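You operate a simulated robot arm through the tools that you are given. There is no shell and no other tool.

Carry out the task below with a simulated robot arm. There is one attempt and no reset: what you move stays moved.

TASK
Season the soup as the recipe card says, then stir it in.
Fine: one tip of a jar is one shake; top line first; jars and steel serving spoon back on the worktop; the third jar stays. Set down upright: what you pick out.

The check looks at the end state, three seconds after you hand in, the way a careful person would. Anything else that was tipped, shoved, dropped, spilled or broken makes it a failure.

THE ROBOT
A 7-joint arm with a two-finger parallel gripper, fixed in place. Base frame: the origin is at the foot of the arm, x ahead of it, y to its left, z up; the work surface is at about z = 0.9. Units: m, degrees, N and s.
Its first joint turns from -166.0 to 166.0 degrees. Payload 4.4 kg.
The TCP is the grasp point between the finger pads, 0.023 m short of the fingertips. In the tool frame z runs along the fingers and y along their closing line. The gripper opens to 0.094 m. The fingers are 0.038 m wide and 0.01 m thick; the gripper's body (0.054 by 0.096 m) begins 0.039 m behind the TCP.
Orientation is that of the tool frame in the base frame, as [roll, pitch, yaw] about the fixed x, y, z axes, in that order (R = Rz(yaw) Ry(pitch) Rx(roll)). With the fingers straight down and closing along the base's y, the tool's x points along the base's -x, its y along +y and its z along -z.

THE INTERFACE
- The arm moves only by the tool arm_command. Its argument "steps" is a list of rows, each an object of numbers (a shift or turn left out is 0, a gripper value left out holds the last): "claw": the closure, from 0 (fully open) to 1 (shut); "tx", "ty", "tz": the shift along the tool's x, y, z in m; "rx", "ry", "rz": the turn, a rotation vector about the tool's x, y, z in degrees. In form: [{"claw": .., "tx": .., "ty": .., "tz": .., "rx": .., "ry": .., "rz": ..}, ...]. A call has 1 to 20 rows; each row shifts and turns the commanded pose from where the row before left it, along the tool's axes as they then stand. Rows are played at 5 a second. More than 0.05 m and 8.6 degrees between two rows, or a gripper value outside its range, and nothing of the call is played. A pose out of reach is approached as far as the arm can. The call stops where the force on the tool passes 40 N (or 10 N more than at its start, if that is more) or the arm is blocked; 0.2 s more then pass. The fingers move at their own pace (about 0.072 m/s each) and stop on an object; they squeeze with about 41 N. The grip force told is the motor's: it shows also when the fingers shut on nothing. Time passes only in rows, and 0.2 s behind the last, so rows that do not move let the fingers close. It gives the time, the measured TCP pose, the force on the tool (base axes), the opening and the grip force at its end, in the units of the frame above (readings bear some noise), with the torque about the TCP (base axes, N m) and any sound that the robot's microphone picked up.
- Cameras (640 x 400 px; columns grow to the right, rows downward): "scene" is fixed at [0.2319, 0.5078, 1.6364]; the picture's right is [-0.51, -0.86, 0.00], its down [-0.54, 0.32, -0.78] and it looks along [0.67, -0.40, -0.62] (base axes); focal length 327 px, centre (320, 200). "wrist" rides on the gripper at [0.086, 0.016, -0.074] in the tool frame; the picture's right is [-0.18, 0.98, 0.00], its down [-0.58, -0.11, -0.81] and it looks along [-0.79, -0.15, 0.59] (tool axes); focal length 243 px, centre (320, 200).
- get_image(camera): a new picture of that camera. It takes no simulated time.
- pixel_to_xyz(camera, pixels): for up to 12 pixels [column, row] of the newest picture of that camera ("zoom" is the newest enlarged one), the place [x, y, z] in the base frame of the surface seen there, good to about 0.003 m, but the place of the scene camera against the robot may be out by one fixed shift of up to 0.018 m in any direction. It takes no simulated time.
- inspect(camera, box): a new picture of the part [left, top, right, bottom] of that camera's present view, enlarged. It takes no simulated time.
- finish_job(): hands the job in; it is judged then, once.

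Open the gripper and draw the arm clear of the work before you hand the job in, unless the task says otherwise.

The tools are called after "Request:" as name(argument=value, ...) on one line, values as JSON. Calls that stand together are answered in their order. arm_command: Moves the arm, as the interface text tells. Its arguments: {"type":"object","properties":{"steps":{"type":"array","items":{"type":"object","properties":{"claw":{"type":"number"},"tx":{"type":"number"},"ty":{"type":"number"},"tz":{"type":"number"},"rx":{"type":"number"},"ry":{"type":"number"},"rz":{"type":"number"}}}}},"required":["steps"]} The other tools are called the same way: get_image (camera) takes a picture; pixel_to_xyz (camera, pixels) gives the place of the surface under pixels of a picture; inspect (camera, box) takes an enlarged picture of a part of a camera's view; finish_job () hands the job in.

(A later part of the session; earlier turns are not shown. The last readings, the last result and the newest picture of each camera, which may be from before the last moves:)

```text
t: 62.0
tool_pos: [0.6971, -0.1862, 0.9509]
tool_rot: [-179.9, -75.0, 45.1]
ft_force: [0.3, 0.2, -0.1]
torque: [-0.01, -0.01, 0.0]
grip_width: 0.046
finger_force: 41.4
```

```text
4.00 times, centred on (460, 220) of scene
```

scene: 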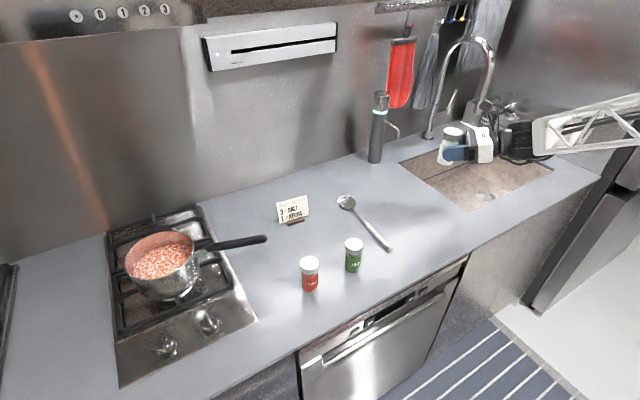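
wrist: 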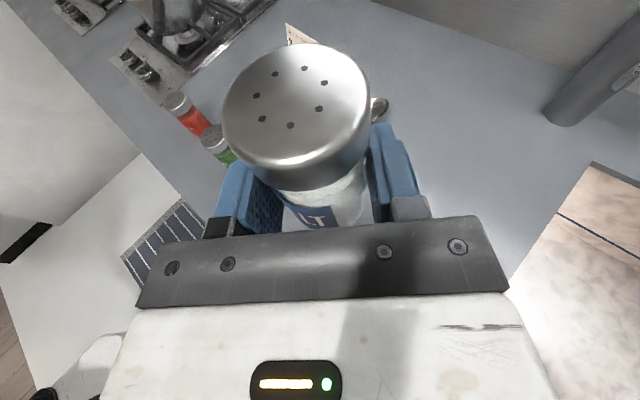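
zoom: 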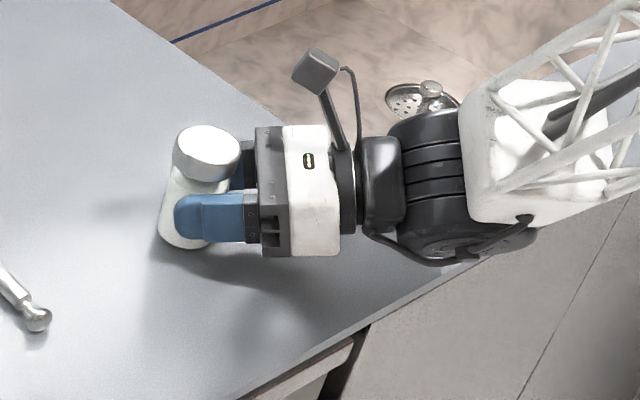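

At z 0.951 there is about 5 mm left to go. I'll lower the last bit slowly and watch the force.

Request:
arm_command(steps=[{"tx": -0.0015, "tz": 0.0004}, {"tx": -0.0015, "tz": 0.0004}, {"tx": -0.001, "tz": 0.00027}, {"tx": -0.0007, "tz": 0.00019}, {}, {}])

```text
t: 63.4
tool_pos: [0.6975, -0.1873, 0.9467]
tool_rot: [180.0, -74.9, 45.0]
ft_force: [0.3, -0.9, -1.4]
torque: [0.01, 0.01, -0.02]
grip_width: 0.046
finger_force: 40.7
```

The force reads -1.4 N in z, so the jar may still be hanging. I'll ease down another 0.6 mm or so.

Request:
arm_command(steps=[{"tx": -0.0004, "tz": 0.0001}, {"tx": -0.0003, "tz": 0.0001}, {}, {}])

```text
t: 64.4
tool_pos: [0.6984, -0.1864, 0.9462]
tool_rot: [179.7, -75.0, 45.2]
ft_force: [-1.9, -1.6, 9.2]
torque: [-0.02, 0.27, 0.02]
grip_width: 0.0459
finger_force: 41.1
```

A 9 N upward force shows the jar is on the worktop. I'll open the fingers gradually.

Request:
arm_command(steps=[{"claw": 0.47}, {"claw": 0.4}, {"claw": 0.25}, {"claw": 0}, {}, {}])

Request:
get_image(camera="wrist")

Request:
inspect(camera="scene", box=[380, 170, 540, 270])

```text
t: 65.8
tool_pos: [0.6974, -0.1866, 0.9466]
tool_rot: [-180.0, -75.0, 45.0]
ft_force: [0.8, 0.8, -0.4]
torque: [0.0, -0.03, 0.01]
grip_width: 0.0939
finger_force: 0.1
```

```text
taken
```

wrist: 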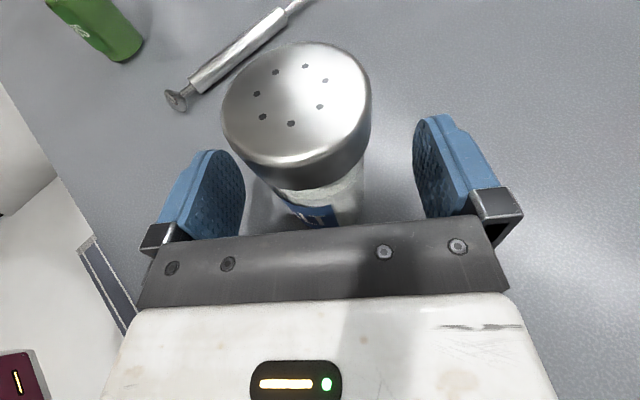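

```text
4.00 times, centred on (460, 220) of scene
```

zoom: 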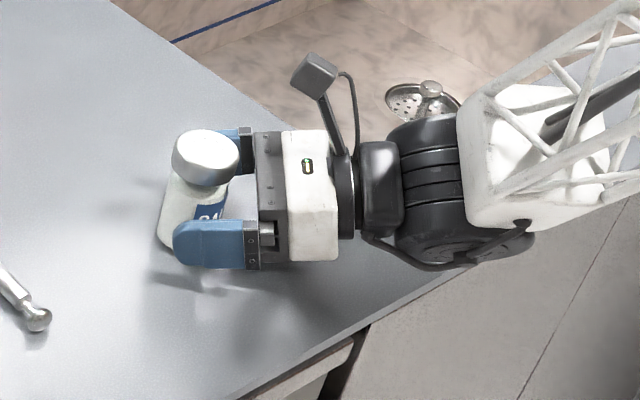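

Salt is back upright in its old place. I'll back straight out, rise to z≈1.10 and move to the stand-off behind herbs, part-closing the fingers for clearance.

Request:
arm_command(steps=[{"tx": -0.00539, "tz": -0.02013}, {"tx": -0.00539, "tz": -0.02013}, {"tx": -0.00539, "tz": -0.02013}, {"tx": -0.00539, "tz": -0.02013}, {"tx": -0.00539, "tz": -0.02013}, {"tx": -0.00539, "tz": -0.02013}, {"tx": 0.02485, "tz": -0.00667}, {"tx": 0.02485, "tz": -0.00667}, {"tx": 0.02485, "tz": -0.00667}, {"tx": 0.02485, "tz": -0.00667}, {"tx": 0.02485, "tz": -0.00667}, {"tx": 0.02485, "tz": -0.00667}, {"claw": 0.22}, {}])

Request:
get_image(camera="wrist")

```text
t: 68.8
tool_pos: [0.6113, -0.2757, 1.1003]
tool_rot: [-179.9, -74.9, 45.0]
ft_force: [1.2, 0.4, -0.5]
torque: [0.0, -0.01, -0.02]
grip_width: 0.0737
finger_force: 0.1
```

```text
taken
```

wrist: 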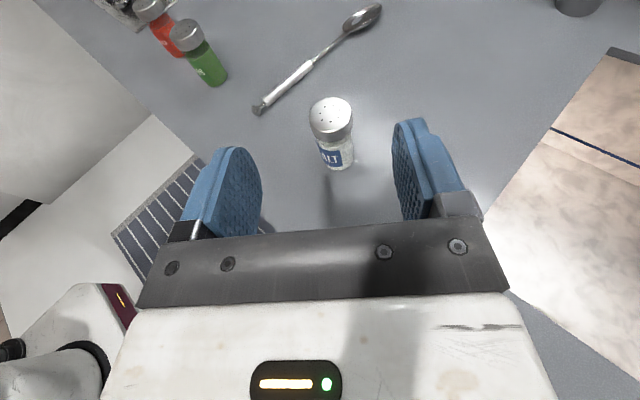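

Salt stands upright at (332,130) in the wrist view and the arm is clear. I'll move across to the stand-off behind herbs at z 1.10.

Request:
arm_command(steps=[{"tx": 0.00661, "ty": -0.02607, "tz": 0.02467}, {"tx": 0.00661, "ty": -0.02607, "tz": 0.02467}, {"tx": 0.00661, "ty": -0.02607, "tz": 0.02467}, {"tx": 0.00661, "ty": -0.02607, "tz": 0.02467}, {"tx": 0.00661, "ty": -0.02607, "tz": 0.02467}, {"tx": 0.00661, "ty": -0.02607, "tz": 0.02467}, {"tx": 0.00661, "ty": -0.02607, "tz": 0.02467}, {"tx": 0.00661, "ty": -0.02607, "tz": 0.02467}, {}])

Request:
get_image(camera="wrist")

Request:
get_image(camera="scene")

```text
t: 70.8
tool_pos: [0.6085, 0.0196, 1.0998]
tool_rot: [180.0, -75.0, 45.0]
ft_force: [0.2, -0.5, 0.5]
torque: [-0.01, 0.01, -0.04]
grip_width: 0.0732
finger_force: 0.1
```

```text
taken
```

wrist: 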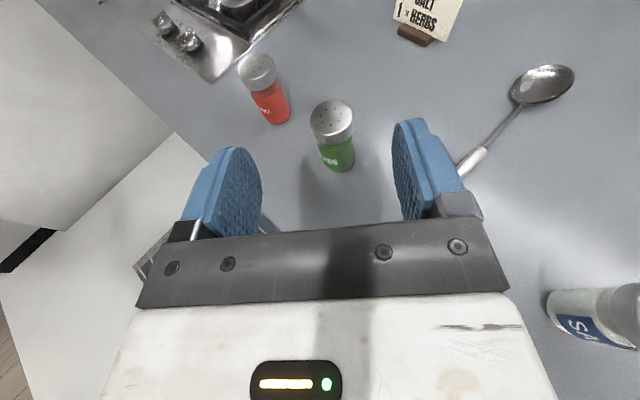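

```text
taken
```

scene: 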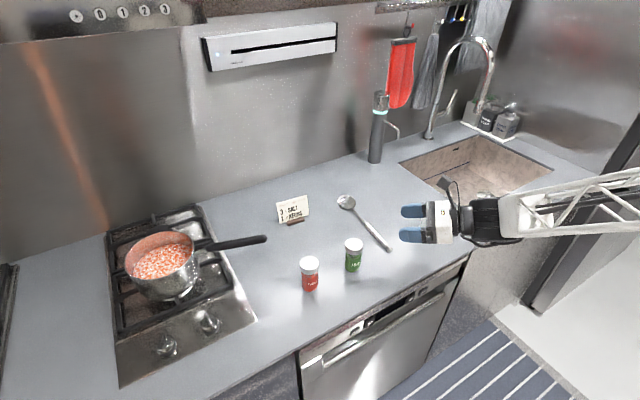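

Herbs is straight ahead at (333,135). I'll measure it from here to fix its axis.

Request:
inspect(camera="wrist", box=[253, 80, 413, 180])

Request:
pixel_to_xyz(camera="zoom", pixels=[[318, 155], [236, 155], [398, 150], [318, 85], [318, 220], [345, 350], [290, 320], [395, 300], [340, 300], [275, 290], [330, 330]])

```text
4.00 times, centred on (333, 130) of wrist
```

zoom: 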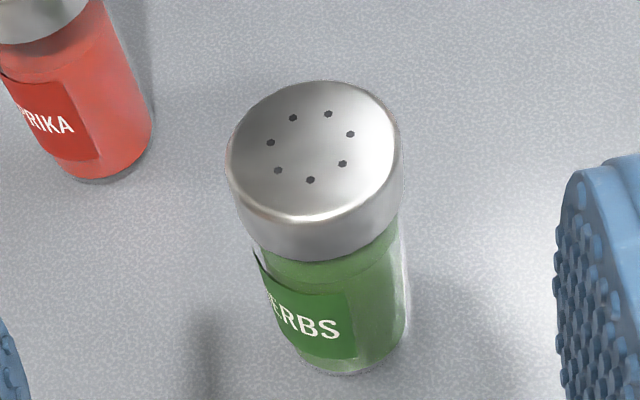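

```text
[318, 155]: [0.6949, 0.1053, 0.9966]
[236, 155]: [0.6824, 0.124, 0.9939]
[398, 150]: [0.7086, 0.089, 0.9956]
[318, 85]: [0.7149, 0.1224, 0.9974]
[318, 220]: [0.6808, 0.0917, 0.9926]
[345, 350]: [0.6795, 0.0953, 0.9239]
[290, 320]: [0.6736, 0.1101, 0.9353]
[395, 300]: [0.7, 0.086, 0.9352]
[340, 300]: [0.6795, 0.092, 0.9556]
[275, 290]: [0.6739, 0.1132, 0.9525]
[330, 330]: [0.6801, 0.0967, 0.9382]
```

The herbs axis is at about (0.696,0.108), in line with my heading. I'll descend to z≈0.946 at this stand-off.

Request:
arm_command(steps=[{"tx": -0.02476, "tz": 0.00664}, {"tx": -0.02476, "tz": 0.00664}, {"tx": -0.02476, "tz": 0.00664}, {"tx": -0.02476, "tz": 0.00664}, {"tx": -0.02476, "tz": 0.00664}, {"tx": -0.02476, "tz": 0.00664}, {}])

Request:
get_image(camera="wrist")

Request:
inspect(camera="scene", box=[300, 180, 500, 310])

```text
t: 72.4
tool_pos: [0.6071, 0.0181, 0.9438]
tool_rot: [179.9, -75.0, 45.1]
ft_force: [-0.2, -0.4, 0.5]
torque: [-0.02, -0.01, 0.02]
grip_width: 0.0737
finger_force: 0.0
```

```text
taken
```

wrist: 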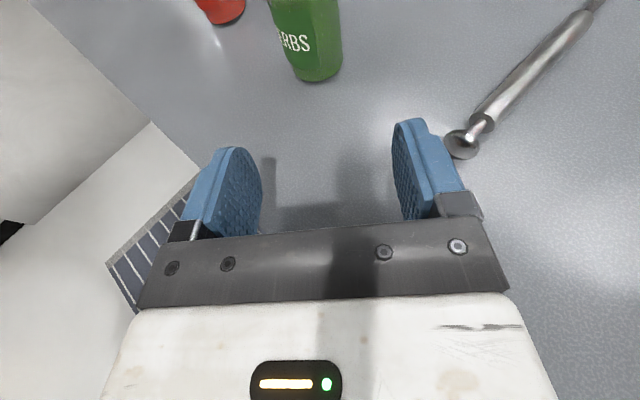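

```text
3.08 times, centred on (400, 245) of scene
```

zoom: 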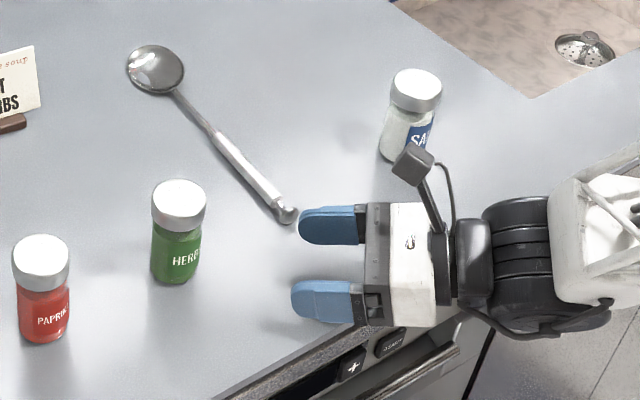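

The spoon's knob at (460,145) is near the right finger, so I'll measure it before moving forward.

Request:
pixel_to_xyz(camera="wrist", pixels=[[458, 148], [462, 155], [472, 150], [480, 125], [448, 140], [318, 75], [318, 40], [300, 60], [335, 60], [452, 152]])

```text
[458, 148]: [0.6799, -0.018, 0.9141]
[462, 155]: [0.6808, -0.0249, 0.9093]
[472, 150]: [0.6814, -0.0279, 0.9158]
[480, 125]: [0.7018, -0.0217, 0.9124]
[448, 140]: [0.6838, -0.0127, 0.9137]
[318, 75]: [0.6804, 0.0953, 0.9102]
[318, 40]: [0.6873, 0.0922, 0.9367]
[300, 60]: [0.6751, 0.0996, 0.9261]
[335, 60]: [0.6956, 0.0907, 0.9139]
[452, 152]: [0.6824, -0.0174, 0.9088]
```

The nearest spoon point is about 29 mm outside the finger's path, so the way is clear. I'll advance 0.123 m to put herbs between the pads.

Request:
arm_command(steps=[{"tx": 0.00559, "tz": 0.01966}, {"tx": 0.00559, "tz": 0.01966}, {"tx": 0.00559, "tz": 0.01966}, {"tx": 0.00559, "tz": 0.01966}, {"tx": 0.00559, "tz": 0.01966}, {"tx": 0.00559, "tz": 0.01966}, {}])

Request:
get_image(camera="wrist")

Request:
inspect(camera="scene", box=[280, 190, 460, 310])

```text
t: 74.0
tool_pos: [0.6922, 0.1027, 0.9463]
tool_rot: [180.0, -75.0, 45.0]
ft_force: [0.9, 0.2, 0.0]
torque: [-0.01, 0.03, 0.02]
grip_width: 0.073
finger_force: 0.2
```

```text
taken
```

wrist: 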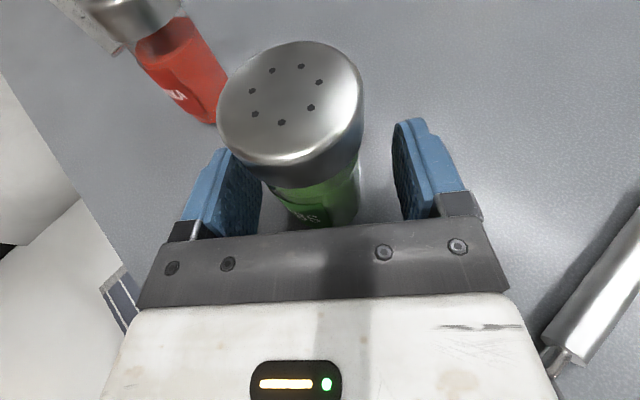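

```text
3.33 times, centred on (370, 250) of scene
```

zoom: 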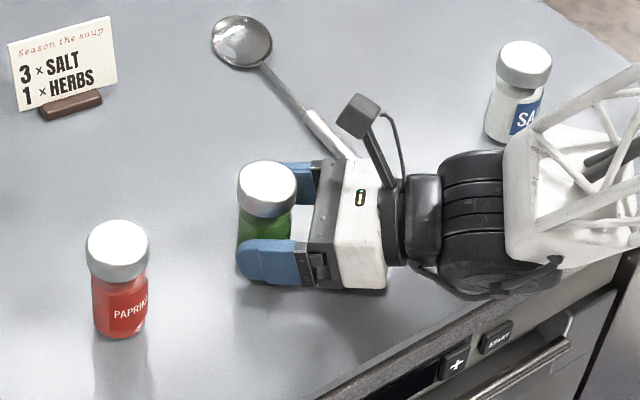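

Herbs is between the pads, about 1.5 mm left of centre (lid at 291 against 296 when salt was gripped). I'll shift that much and close.

Request:
arm_command(steps=[{"ty": -0.0015}, {"claw": 0.4}, {}, {"claw": 1}, {}, {}, {}])

Request:
get_image(camera="wrist")

```text
t: 75.6
tool_pos: [0.6914, 0.1046, 0.9459]
tool_rot: [-180.0, -75.1, 44.9]
ft_force: [0.9, 0.3, 1.0]
torque: [0.04, 0.06, -0.03]
grip_width: 0.0467
finger_force: 40.6
```

```text
taken
```

wrist: 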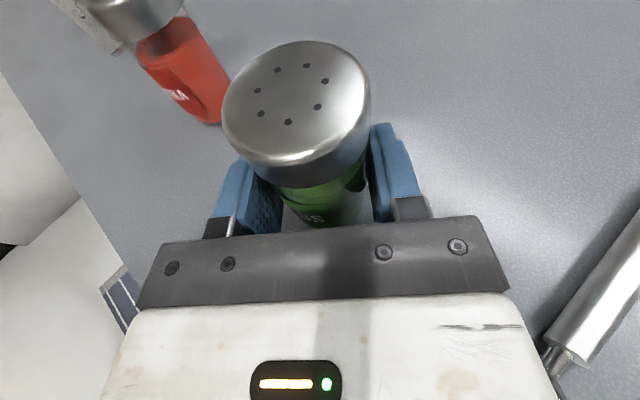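

Herbs is gripped at 0.0467 m with 41 N. I'll lift it straight up to z≈1.20.

Request:
arm_command(steps=[{"tx": 0.01, "tz": -0.00268}, {"tx": 0.02, "tz": -0.00536}, {"tx": 0.03067, "tz": -0.00822}, {"tx": 0.03067, "tz": -0.00822}, {"tx": 0.03067, "tz": -0.00822}, {"tx": 0.03067, "tz": -0.00822}, {"tx": 0.03067, "tz": -0.00822}, {"tx": 0.03067, "tz": -0.00822}, {"tx": 0.03067, "tz": -0.00822}, {}])

Request:
get_image(camera="scene")

```text
t: 77.8
tool_pos: [0.6943, 0.1014, 1.2019]
tool_rot: [-180.0, -75.0, 45.0]
ft_force: [-0.5, -1.3, -0.4]
torque: [-0.04, 0.01, 0.0]
grip_width: 0.0466
finger_force: 41.0
```

```text
taken
```

scene: 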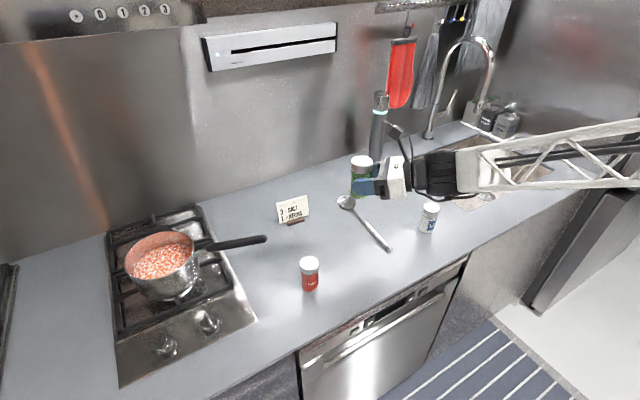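

Herbs is lifted upright. I'll move to the waypoint at (0.758,0.293), turn the heading to 70° and then go over the pot as before.

Request:
arm_command(steps=[{"tx": 0.00933, "ty": -0.01722, "tz": 0.03483}, {"tx": 0.00933, "ty": -0.01722, "tz": 0.03483}, {"tx": 0.00933, "ty": -0.01722, "tz": 0.03483}, {"tx": 0.00933, "ty": -0.01722, "tz": 0.03483}, {"tx": 0.00933, "ty": -0.01722, "tz": 0.03483}, {"rx": 4.83, "rz": -1.294}, {"rx": 4.83, "rz": -1.294}, {"rx": 4.83, "rz": -1.294}, {"rx": 4.83, "rz": -1.294}, {"rx": 4.83, "rz": -1.294}, {"tx": 0.00954, "ty": 0.00549, "tz": 0.0356}, {"tx": 0.00954, "ty": 0.00549, "tz": 0.0356}, {"tx": 0.00954, "ty": 0.00549, "tz": 0.0356}, {"tx": 0.00954, "ty": 0.00549, "tz": 0.0356}, {"tx": 0.00954, "ty": 0.00549, "tz": 0.0356}, {"tx": 0.00954, "ty": 0.00549, "tz": 0.0356}, {"tx": 0.00954, "ty": 0.00549, "tz": 0.0356}, {"tx": 0.00954, "ty": 0.00549, "tz": 0.0356}, {}])

Request:
get_image(camera="scene")

Request:
get_image(camera="wrist")

```text
t: 81.8
tool_pos: [0.9034, 0.5567, 1.2001]
tool_rot: [-179.8, -75.0, 69.9]
ft_force: [-0.3, -0.3, -1.2]
torque: [-0.02, -0.02, 0.03]
grip_width: 0.0464
finger_force: 41.4
```

```text
taken
```

scene: 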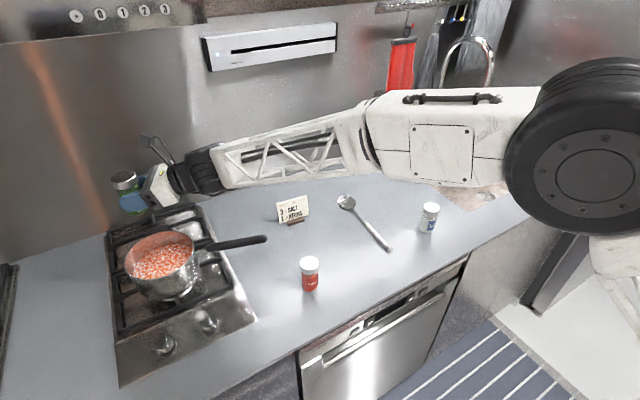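

```text
taken
```

wrist: 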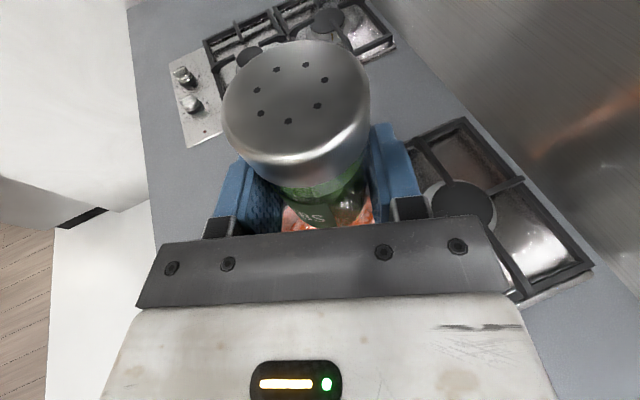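

Herbs is over the pot in the same pose. I'll level the tool and make the single herbs tip.

Request:
arm_command(steps=[{"ry": 7.5}, {"ry": 7.5}, {"rz": -8}, {"rz": -8}, {"rz": -8}, {"rz": -8}, {"rz": -8}, {"rz": -8}, {"rz": -8}, {"rz": -8}, {"rz": -8}, {"rz": -8}, {"rz": -8}, {"rz": -8}, {"rz": -8}, {"rz": -8}, {"rz": -8}, {"rz": -8}, {"rz": -8}, {"rz": -8}])

Request:
inspect(camera="scene", box=[80, 140, 280, 300])

```text
t: 86.0
tool_pos: [0.9008, 0.5553, 1.1996]
tool_rot: [90.1, 54.1, 159.8]
ft_force: [0.2, -0.1, -1.4]
torque: [-0.02, 0.02, 0.02]
grip_width: 0.0462
finger_force: 40.8
```

```text
2.50 times, centred on (180, 220) of scene
```

zoom: 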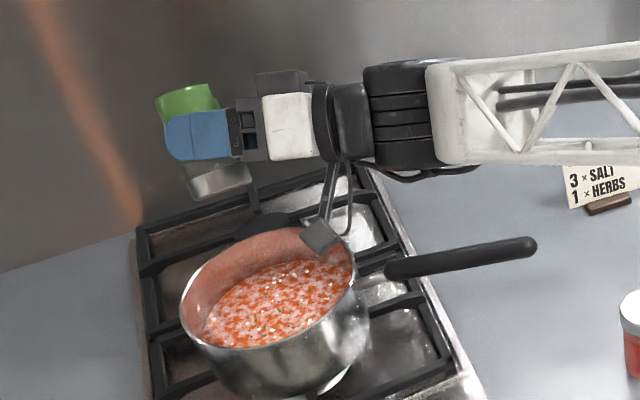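

The jar is tipped fully. I'll hold briefly and check for herb flecks on the soup.

Request:
arm_command(steps=[{}, {}])

Request:
inspect(camera="scene", box=[120, 220, 210, 300])

```text
t: 86.6
tool_pos: [0.9012, 0.5547, 1.202]
tool_rot: [90.0, 54.0, 160.0]
ft_force: [-0.2, -0.4, -1.3]
torque: [0.0, 0.02, 0.07]
grip_width: 0.0463
finger_force: 40.9
```

```text
5.00 times, centred on (165, 260) of scene
```

zoom: 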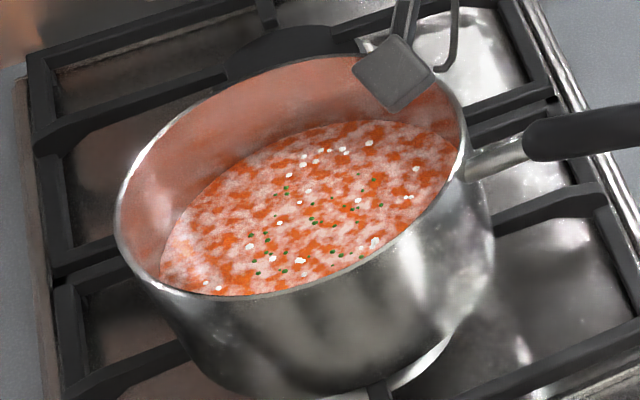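

Green flecks lie on the soup, so the herbs shake is done. I'll roll the jar upright and undo the pitch.

Request:
arm_command(steps=[{"rz": 8}, {"rz": 8}, {"rz": 8}, {"rz": 8}, {"rz": 8}, {"rz": 8}, {"rz": 8}, {"rz": 8}, {"rz": 8}, {"rz": 8}, {"rz": 8}, {"rz": 8}, {"rz": 8}, {"rz": 8}, {"rz": 8}, {"rz": 8}, {"rz": 8}, {"rz": 8}, {"ry": -7.5}, {"ry": -7.5}])

```text
t: 90.8
tool_pos: [0.9023, 0.5559, 1.2003]
tool_rot: [-179.6, -74.9, 69.7]
ft_force: [-0.4, 0.1, -2.6]
torque: [0.01, 0.03, -0.02]
grip_width: 0.046
finger_force: 41.0
```

The jar is upright again with the tool at [-180,-75,70]. I'll retrace the path to the point above the herbs jar's old place.

Request:
arm_command(steps=[{"tx": -0.00954, "ty": -0.00549, "tz": -0.0356}, {"tx": -0.00954, "ty": -0.00549, "tz": -0.0356}, {"tx": -0.00954, "ty": -0.00549, "tz": -0.0356}, {"tx": -0.00954, "ty": -0.00549, "tz": -0.0356}, {"tx": -0.00954, "ty": -0.00549, "tz": -0.0356}, {"tx": -0.00954, "ty": -0.00549, "tz": -0.0356}, {"tx": -0.00954, "ty": -0.00549, "tz": -0.0356}, {"tx": -0.00954, "ty": -0.00549, "tz": -0.0356}, {"rx": -4.83, "rz": 1.294}, {"rx": -4.83, "rz": 1.294}, {"rx": -4.83, "rz": 1.294}, {"rx": -4.83, "rz": 1.294}, {"rx": -4.83, "rz": 1.294}, {"tx": -0.00933, "ty": 0.01722, "tz": -0.03483}, {"tx": -0.00933, "ty": 0.01722, "tz": -0.03483}, {"tx": -0.00933, "ty": 0.01722, "tz": -0.03483}, {"tx": -0.00933, "ty": 0.01722, "tz": -0.03483}, {"tx": -0.00933, "ty": 0.01722, "tz": -0.03483}, {}])

Request:
get_image(camera="wrist")

Request:
get_image(camera="scene")

```text
t: 94.8
tool_pos: [0.6919, 0.1035, 1.1992]
tool_rot: [180.0, -74.9, 44.9]
ft_force: [0.9, 0.5, -0.2]
torque: [-0.03, -0.01, 0.02]
grip_width: 0.0465
finger_force: 40.8
```

```text
taken
```

wrist: 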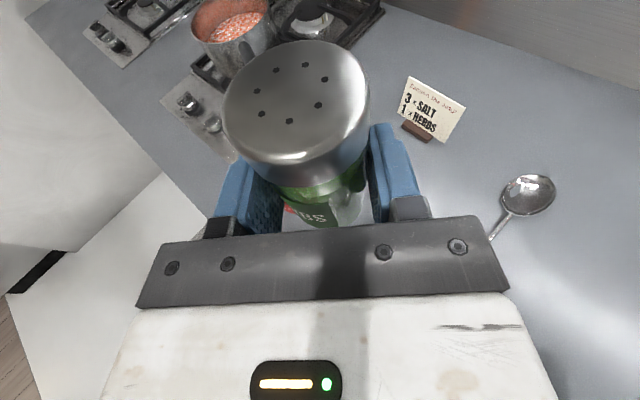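

```text
taken
```

scene: 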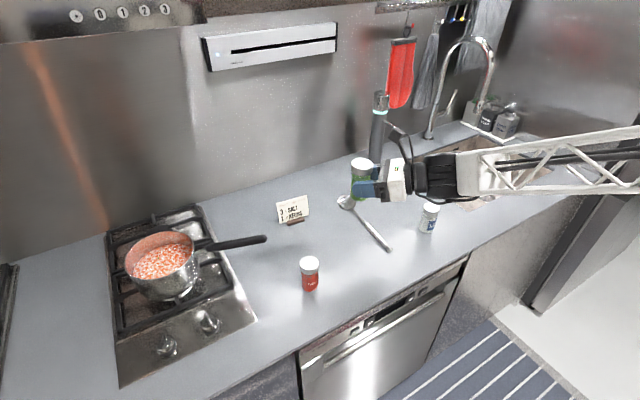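

I'm above the herbs spot at (0.692,0.1035). I'll lower along the same line to about 5 mm above the surface.

Request:
arm_command(steps=[{"tx": -0.03067, "tz": 0.00822}, {"tx": -0.03067, "tz": 0.00822}, {"tx": -0.03067, "tz": 0.00822}, {"tx": -0.03067, "tz": 0.00822}, {"tx": -0.03067, "tz": 0.00822}, {"tx": -0.03067, "tz": 0.00822}, {"tx": -0.03067, "tz": 0.00822}, {"tx": -0.015, "tz": 0.00402}, {"tx": -0.01, "tz": 0.00268}, {}, {"tx": -0.0015, "tz": 0.0004}, {"tx": -0.0015, "tz": 0.0004}, {"tx": -0.001, "tz": 0.00027}, {}, {}])

```text
t: 98.0
tool_pos: [0.6918, 0.1039, 0.9493]
tool_rot: [-180.0, -75.0, 45.0]
ft_force: [0.0, 0.3, -0.7]
torque: [-0.01, 0.0, -0.01]
grip_width: 0.0462
finger_force: 40.9
```

z reads 0.949 with no contact yet. I'll step down another 1.5 mm or so.

Request:
arm_command(steps=[{"tx": -0.0007, "tz": 0.00019}, {"tx": -0.0005, "tz": 0.00013}, {"tx": -0.0003, "tz": 0.0001}, {}, {}])

```text
t: 99.2
tool_pos: [0.6943, 0.1047, 0.9483]
tool_rot: [-180.0, -74.9, 45.0]
ft_force: [0.0, -0.4, -0.5]
torque: [-0.01, 0.01, -0.02]
grip_width: 0.0464
finger_force: 40.8
```

Still no contact force, so I'll continue down in half-millimetre steps.

Request:
arm_command(steps=[{"tx": -0.0005, "tz": 0.00013}, {}, {"tx": -0.0005, "tz": 0.00013}, {}, {}])

```text
t: 100.4
tool_pos: [0.6941, 0.1063, 0.946]
tool_rot: [179.9, -75.0, 45.1]
ft_force: [-1.6, 0.4, 4.3]
torque: [0.05, 0.12, -0.01]
grip_width: 0.0461
finger_force: 41.2
```

The 4.3 N upward force and the torque show contact. I'll open the fingers gradually.

Request:
arm_command(steps=[{"claw": 0.47}, {"claw": 0.4}, {"claw": 0.3}, {"claw": 0.22}, {}, {}])

Request:
get_image(camera="wrist")

Request:
inspect(camera="scene", box=[280, 190, 460, 310])

```text
t: 101.8
tool_pos: [0.6936, 0.1057, 0.946]
tool_rot: [180.0, -75.1, 45.0]
ft_force: [0.9, -0.1, -0.1]
torque: [-0.01, 0.02, 0.01]
grip_width: 0.0731
finger_force: 0.1
```

```text
taken
```

wrist: 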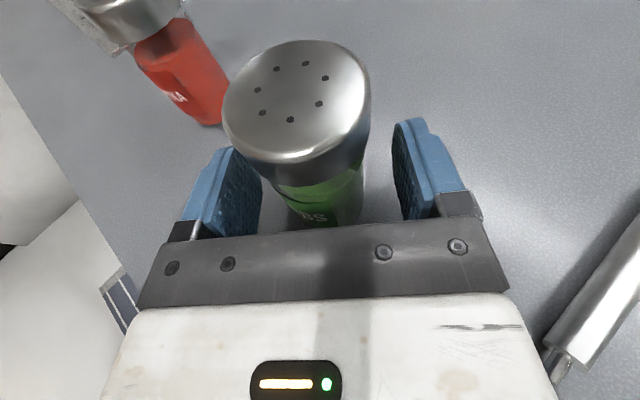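

```text
3.33 times, centred on (370, 250) of scene
```

zoom: 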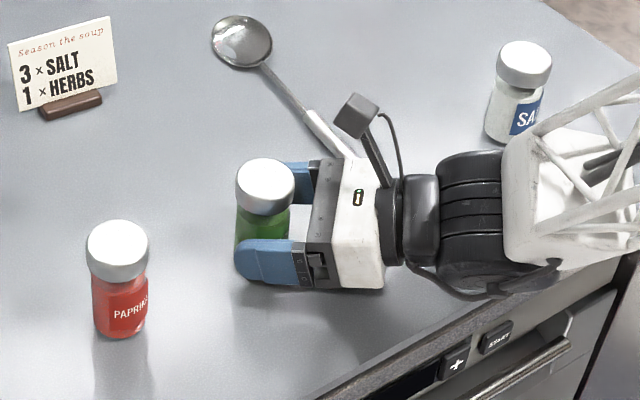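

Herbs stands upright and free. I'll back out level along the heading, then rise to z≈1.25.

Request:
arm_command(steps=[{"tx": -0.00529, "tz": -0.01974}, {"tx": -0.00529, "tz": -0.01974}, {"tx": -0.00529, "tz": -0.01974}, {"tx": -0.00529, "tz": -0.01974}, {"tx": -0.00529, "tz": -0.01974}, {"tx": -0.00529, "tz": -0.01974}, {"tx": 0.0362, "tz": -0.0097}, {"tx": 0.0362, "tz": -0.0097}, {"tx": 0.0362, "tz": -0.0097}, {"tx": 0.0362, "tz": -0.0097}, {"tx": 0.0362, "tz": -0.0097}, {"tx": 0.0362, "tz": -0.0097}, {"tx": 0.0362, "tz": -0.0097}, {"tx": 0.0362, "tz": -0.0097}, {"claw": 0}])

Request:
get_image(camera="scene")

Request:
get_image(camera="wrist")

```text
t: 105.0
tool_pos: [0.6065, 0.0161, 1.2488]
tool_rot: [-180.0, -75.1, 45.0]
ft_force: [0.2, -0.2, -0.1]
torque: [0.0, 0.02, -0.01]
grip_width: 0.094
finger_force: 0.2
```

```text
taken
```

scene: 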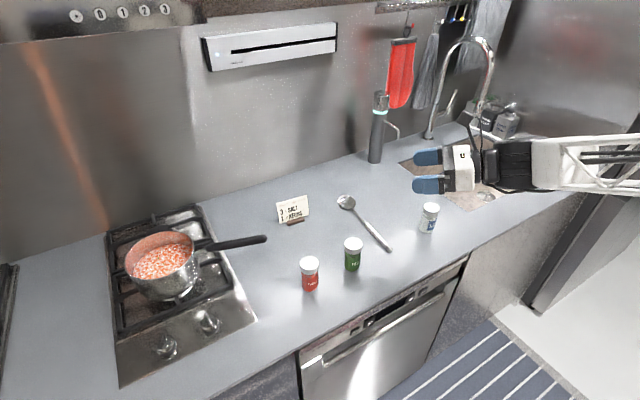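

```text
taken
```

wrist: 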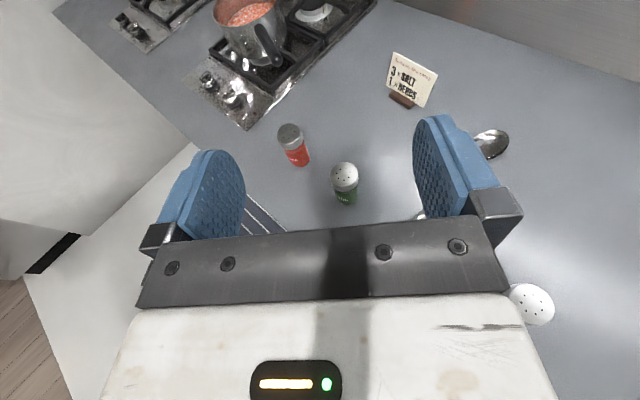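

All jars are upright and the spoon is untouched. I'll bring the tool back to pointing down.

Request:
arm_command(steps=[{"ry": -7.5}, {"ry": -7.5}, {"ry": -7.5}, {"ry": -7.5}, {"ry": -7.5}, {"ry": -7.5}, {"ry": -7.5}, {"ry": -7.5}, {"ry": -7.5}, {"ry": -7.5}, {}])

Request:
pixel_to_xyz(camera="wrist", pixels=[[247, 15], [262, 45], [270, 60], [278, 62], [300, 62], [330, 30], [225, 45], [290, 85], [235, 90], [318, 12], [300, 25], [290, 45]])

```text
t: 107.4
tool_pos: [0.607, 0.0188, 1.2473]
tool_rot: [-180.0, 0.1, 44.9]
ft_force: [1.1, 0.2, 0.2]
torque: [-0.03, -0.05, 0.02]
grip_width: 0.0941
finger_force: 0.2
```

```text
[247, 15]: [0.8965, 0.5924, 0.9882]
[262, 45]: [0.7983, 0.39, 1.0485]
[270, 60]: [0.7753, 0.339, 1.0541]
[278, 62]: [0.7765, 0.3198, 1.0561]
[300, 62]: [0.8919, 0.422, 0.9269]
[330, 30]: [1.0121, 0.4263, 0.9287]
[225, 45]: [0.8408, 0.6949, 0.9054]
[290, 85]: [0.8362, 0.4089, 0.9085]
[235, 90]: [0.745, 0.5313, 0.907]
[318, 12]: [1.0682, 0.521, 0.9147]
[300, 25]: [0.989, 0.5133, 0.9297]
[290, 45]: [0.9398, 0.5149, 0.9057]
```

The grate top is at about 0.93, so the soup is about 5 cm deep, and the pot handle's end is at (0.776,0.32,1.056). I'll now turn the tool to yaw ≈178° so the camera faces the base and the fingers close across the spoon handle.

Request:
arm_command(steps=[{"rz": -8}, {"rz": -8}, {"rz": -8}, {"rz": -8}, {"rz": -8}, {"rz": -8}, {"rz": -8}, {"rz": -8}, {"rz": -8}, {"rz": -8}, {"rz": -8}, {"rz": -8}, {"rz": -8}, {"rz": -8}, {"rz": -8}, {"rz": -8}, {"rz": -5}, {}])

Request:
get_image(camera="wrist")

```text
t: 111.2
tool_pos: [0.607, 0.0197, 1.2465]
tool_rot: [-179.9, 0.0, 178.1]
ft_force: [-0.6, 0.1, -0.9]
torque: [0.01, 0.03, 0.02]
grip_width: 0.0941
finger_force: 0.1
```

```text
taken
```

wrist: 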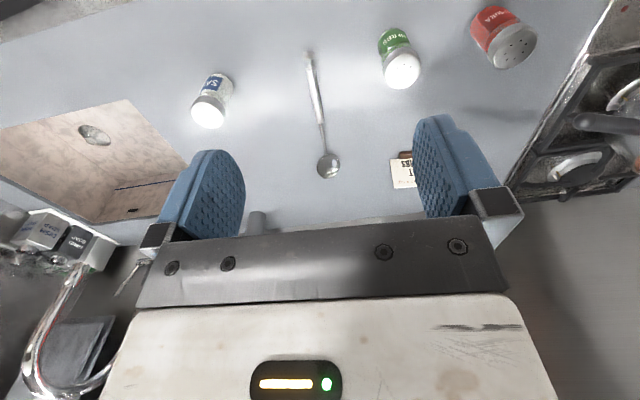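

The spoon is visible between the fingers from (308,55) to (328,165). I'll enlarge it and measure its axis.

Request:
inspect(camera="wrist", box=[240, 40, 400, 190])

Request:
pixel_to_xyz(camera="wrist", pixels=[[308, 55], [310, 65], [312, 75], [314, 88], [316, 100], [318, 112], [321, 128], [324, 142], [327, 155], [328, 165], [328, 176], [316, 165]])

```text
2.67 times, centred on (320, 115) of wrist
```

zoom: 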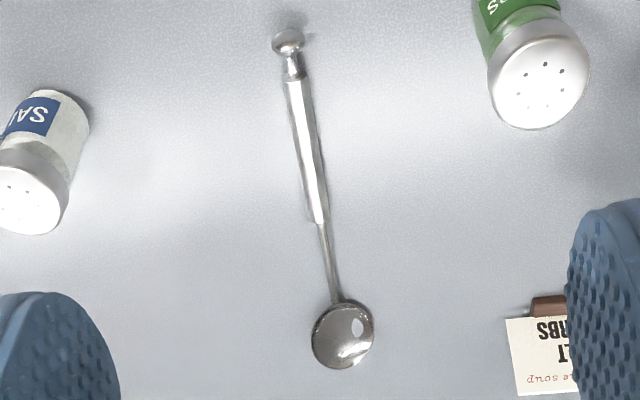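

```text
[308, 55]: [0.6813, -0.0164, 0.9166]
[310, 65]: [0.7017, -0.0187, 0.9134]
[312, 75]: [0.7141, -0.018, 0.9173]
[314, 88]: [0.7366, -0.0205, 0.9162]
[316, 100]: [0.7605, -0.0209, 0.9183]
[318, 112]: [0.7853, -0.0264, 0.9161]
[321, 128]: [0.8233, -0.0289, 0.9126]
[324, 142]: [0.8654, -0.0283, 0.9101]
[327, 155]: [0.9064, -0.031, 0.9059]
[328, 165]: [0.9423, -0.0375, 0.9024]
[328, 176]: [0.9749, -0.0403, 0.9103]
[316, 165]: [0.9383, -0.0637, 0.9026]
```

The spoon's line runs from the knob (0.681,-0.018) to the bowl centre (0.942,-0.0375), about -4° from the x axis. I'll move to (0.742,-0.021,1.10) above the handle, turn to match, and measure again.

Request:
arm_command(steps=[{"tx": -0.02272, "ty": -0.006, "tz": 0.02442}, {"tx": -0.02272, "ty": -0.006, "tz": 0.02442}, {"tx": -0.02272, "ty": -0.006, "tz": 0.02442}, {"tx": -0.02272, "ty": -0.006, "tz": 0.02442}, {"tx": -0.02272, "ty": -0.006, "tz": 0.02442}, {"tx": -0.02272, "ty": -0.006, "tz": 0.02442}, {"rz": 2}, {}])

Request:
get_image(camera="wrist")

Request:
get_image(camera="scene")

```text
t: 113.0
tool_pos: [0.7438, -0.0225, 1.0983]
tool_rot: [-179.9, 0.1, 176.0]
ft_force: [-0.3, 0.2, -0.3]
torque: [-0.02, -0.02, 0.01]
grip_width: 0.094
finger_force: 0.1
```

```text
taken
```

wrist: 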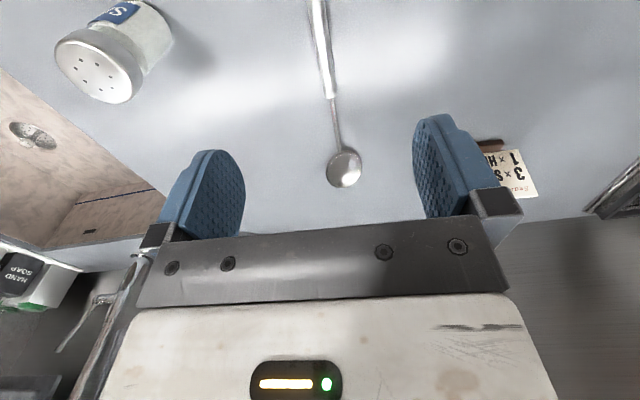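

```text
taken
```

scene: 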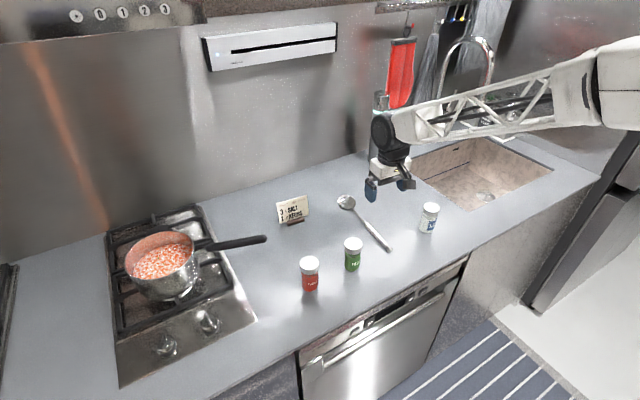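

I'm above the handle, which runs in the wrist view from (317,0) to (330,97). I'll measure several points across and along it.

Request:
inspect(camera="wrist", box=[270, 0, 390, 75])

Request:
pixel_to_xyz(camera="zoom", pixels=[[225, 10], [265, 10], [246, 10], [256, 100], [275, 200], [290, 300], [300, 380], [240, 100], [275, 100], [255, 200], [295, 200], [330, 300]])

Request:
pixel_to_xyz(camera="wrist", pixels=[[317, 5], [320, 25], [322, 45], [325, 65], [328, 85], [331, 97], [335, 115], [338, 130], [341, 148], [344, 168], [345, 187], [330, 170]])

```text
5.33 times, centred on (330, 38) of wrist
```

zoom: 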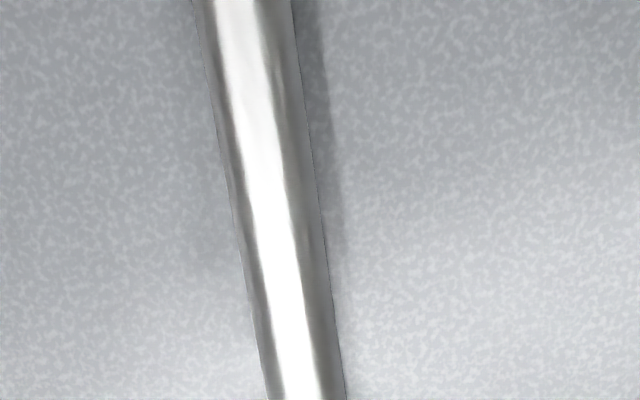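

```text
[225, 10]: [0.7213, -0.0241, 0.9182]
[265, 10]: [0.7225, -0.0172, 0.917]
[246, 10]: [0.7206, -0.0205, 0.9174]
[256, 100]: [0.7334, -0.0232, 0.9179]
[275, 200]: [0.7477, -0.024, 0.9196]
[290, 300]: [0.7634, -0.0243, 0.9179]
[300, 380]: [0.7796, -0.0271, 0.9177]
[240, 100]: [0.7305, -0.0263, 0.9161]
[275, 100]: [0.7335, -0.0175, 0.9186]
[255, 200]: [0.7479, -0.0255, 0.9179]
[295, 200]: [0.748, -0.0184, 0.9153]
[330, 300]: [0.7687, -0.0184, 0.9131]
```

```text
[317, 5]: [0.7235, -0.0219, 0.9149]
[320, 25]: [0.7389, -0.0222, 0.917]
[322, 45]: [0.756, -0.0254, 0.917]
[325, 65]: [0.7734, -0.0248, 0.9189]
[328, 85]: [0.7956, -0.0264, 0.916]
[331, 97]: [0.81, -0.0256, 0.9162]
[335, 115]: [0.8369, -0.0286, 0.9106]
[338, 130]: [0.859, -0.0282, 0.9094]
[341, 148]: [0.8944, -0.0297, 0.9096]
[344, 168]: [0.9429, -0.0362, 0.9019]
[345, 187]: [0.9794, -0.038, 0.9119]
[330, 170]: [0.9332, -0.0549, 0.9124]
```

The handle is about 17 mm thick, resting on the worktop with its centre at z≈0.909 and y≈-0.0218 at x=0.743; the tool is aligned. I'll lower with open fingers to z≈0.93.

Request:
arm_command(steps=[{"tz": 0.03}, {"tz": 0.03}, {"tz": 0.03}, {"tz": 0.03}, {"tz": 0.03}, {"tz": 0.01}, {"tz": 0.006}, {}])

Request:
get_image(camera="wrist")

Request:
inspect(camera="scene", box=[300, 160, 460, 270])

```text
t: 114.8
tool_pos: [0.7419, -0.0211, 0.9349]
tool_rot: [-179.9, 0.0, 176.0]
ft_force: [-0.5, -0.5, -0.6]
torque: [-0.01, -0.01, 0.03]
grip_width: 0.0942
finger_force: 0.0
```

```text
taken
```

wrist: 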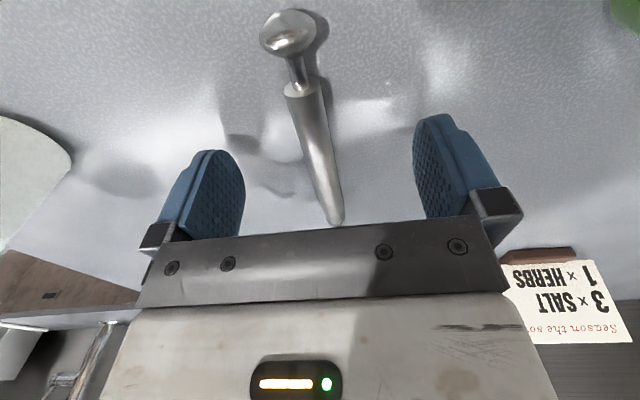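

```text
3.64 times, centred on (380, 215) of scene
```

zoom: 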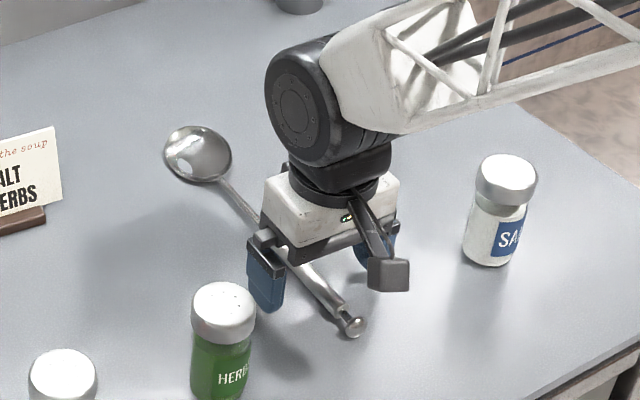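

The handle lies between the open fingers with good room on both sides. I'll go down the last 9 mm gently.

Request:
arm_command(steps=[{"tz": 0.003}, {"tz": 0.003}, {"tz": 0.002}, {"tz": 0.001}, {}])

```text
t: 116.0
tool_pos: [0.7417, -0.0215, 0.9261]
tool_rot: [180.0, 0.0, 176.0]
ft_force: [0.3, 0.1, -0.3]
torque: [0.0, -0.01, -0.02]
grip_width: 0.0941
finger_force: 0.0
```

z is 0.926 with no contact. I'll close on the handle.

Request:
arm_command(steps=[{"claw": 0.5}, {}, {"claw": 0.75}, {"claw": 1}, {}, {}, {}])

Request:
get_image(camera="wrist")

```text
t: 117.6
tool_pos: [0.7415, -0.0224, 0.9258]
tool_rot: [-180.0, 0.0, 176.0]
ft_force: [0.9, 0.5, 0.7]
torque: [0.03, 0.0, 0.02]
grip_width: 0.0148
finger_force: 40.7
```

```text
taken
```

wrist: 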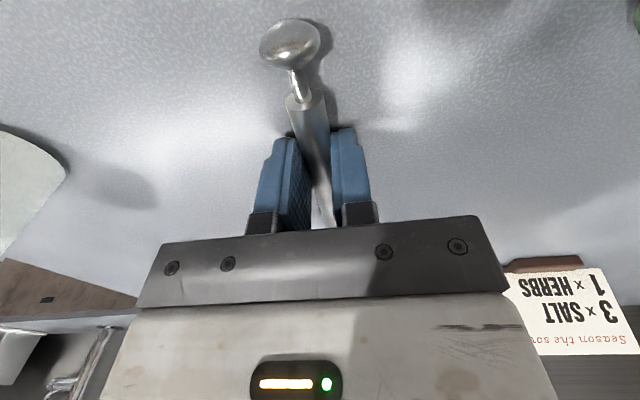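

The handle is gripped at 14.8 mm and 41 N. I'll lift 6 cm and check that it comes up level.

Request:
arm_command(steps=[{"tz": -0.01}, {"tz": -0.02}, {"tz": -0.03}, {}])

Request:
get_image(camera="wrist")

Request:
inspect(camera="scene", box=[300, 130, 460, 270])

```text
t: 118.6
tool_pos: [0.7413, -0.0215, 0.9854]
tool_rot: [180.0, 0.0, 176.0]
ft_force: [0.0, 0.4, 0.7]
torque: [-0.02, 0.05, -0.02]
grip_width: 0.0145
finger_force: 40.8
```

```text
taken
```

wrist: 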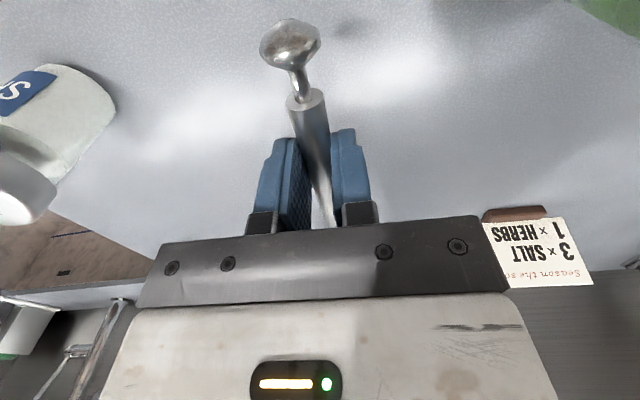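

```text
2.86 times, centred on (380, 200) of scene
```

zoom: 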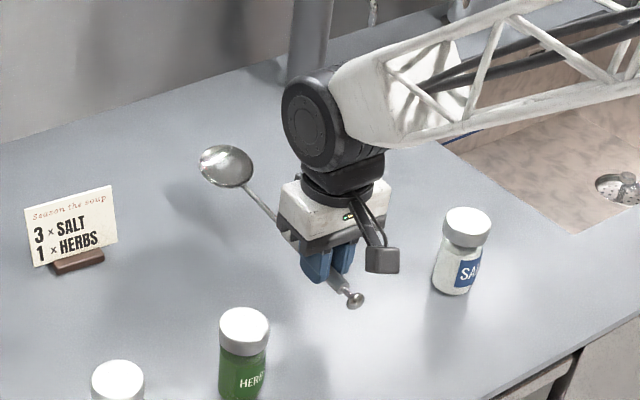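

The spoon is level and clear of the worktop. I'll raise it to z≈1.345 and draw back to x≈0.60 for the turn.

Request:
arm_command(steps=[{"tx": 0.007, "ty": 0.0005, "tz": -0.018}, {"tx": 0.0141, "ty": 0.001, "tz": -0.036}, {"tx": 0.0141, "ty": 0.001, "tz": -0.036}, {"tx": 0.0141, "ty": 0.001, "tz": -0.036}, {"tx": 0.0141, "ty": 0.001, "tz": -0.036}, {"tx": 0.0141, "ty": 0.001, "tz": -0.036}, {"tx": 0.0141, "ty": 0.001, "tz": -0.036}, {"tx": 0.0141, "ty": 0.001, "tz": -0.036}, {"tx": 0.0141, "ty": 0.001, "tz": -0.036}, {"tx": 0.0141, "ty": 0.001, "tz": -0.036}, {"tx": 0.007, "ty": 0.0005, "tz": -0.018}, {}])

Request:
get_image(camera="scene")

```text
t: 121.2
tool_pos: [0.6026, -0.0002, 1.3431]
tool_rot: [179.9, 0.0, 175.9]
ft_force: [-0.4, 0.3, -0.8]
torque: [0.02, 0.1, -0.03]
grip_width: 0.0149
finger_force: 41.3
```

```text
taken
```

scene: 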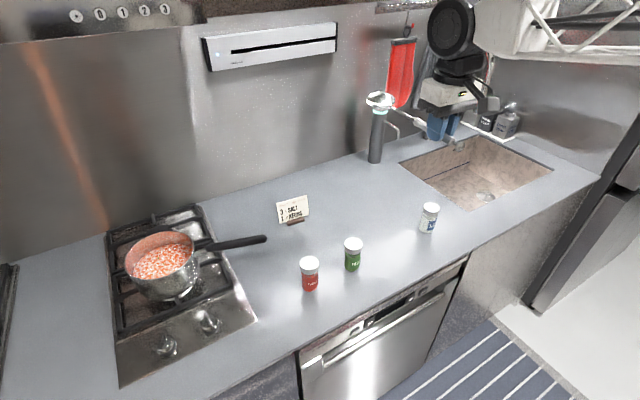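

The spoon is high and level. I'll turn the tool 106° to yaw 70°, which swings the bowl round to the right in free air.

Request:
arm_command(steps=[{"rz": 4}, {"rz": 7}, {"rz": 8}, {"rz": 8}, {"rz": 8}, {"rz": 8}, {"rz": 8}, {"rz": 8}, {"rz": 8}, {"rz": 8}, {"rz": 8}, {"rz": 8}, {"rz": 8}, {"rz": 7}, {}])

Request:
get_image(camera="scene")

Request:
get_image(camera="wrist")

```text
t: 124.4
tool_pos: [0.6018, -0.0034, 1.3452]
tool_rot: [179.9, 0.0, 69.8]
ft_force: [0.2, 0.0, -1.1]
torque: [0.04, -0.03, 0.01]
grip_width: 0.0147
finger_force: 40.9
```

```text
taken
```

scene: 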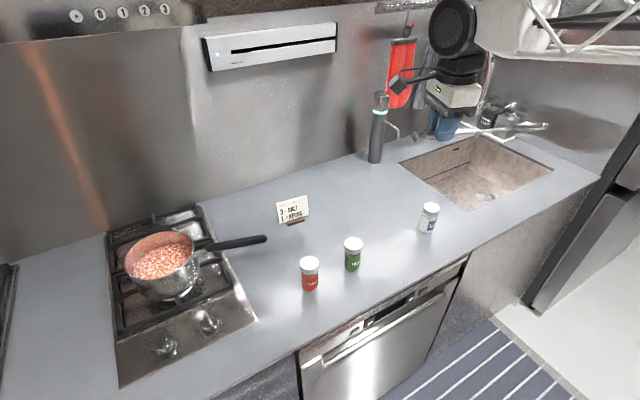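

```text
taken
```

wrist: 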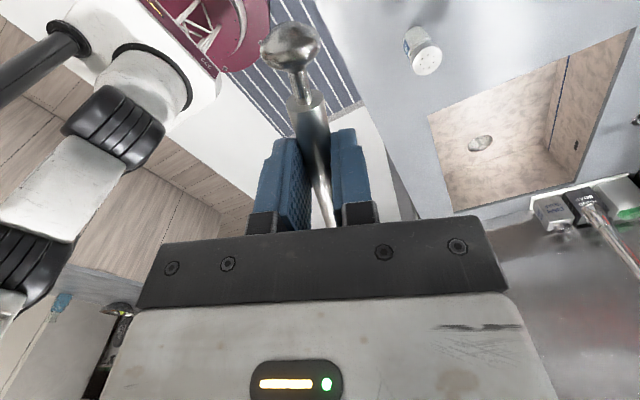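

Yaw is 70° and the spoon is still firm. I'll pitch up 90° in two halves so the spoon swings down to vertical.

Request:
arm_command(steps=[{"ry": 5}, {"ry": 7.5}, {"ry": 7.5}, {"ry": 7.5}, {"ry": 7.5}, {"ry": 7.5}, {"ry": 5}, {}])

Request:
get_image(camera="scene")

```text
t: 126.2
tool_pos: [0.6007, -0.0018, 1.3451]
tool_rot: [180.0, -47.6, 69.9]
ft_force: [-0.2, 0.6, -0.7]
torque: [0.06, -0.03, -0.01]
grip_width: 0.0146
finger_force: 41.1
```

```text
taken
```

scene: 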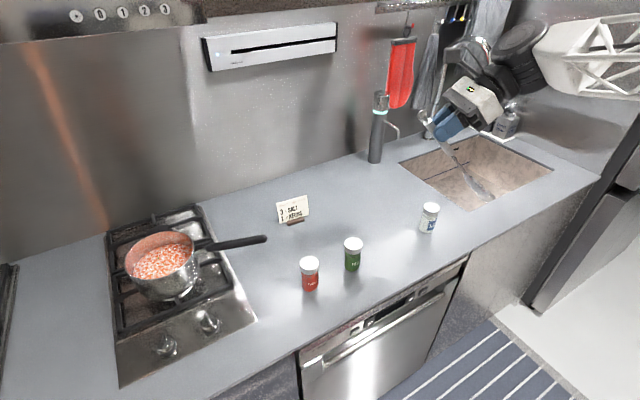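

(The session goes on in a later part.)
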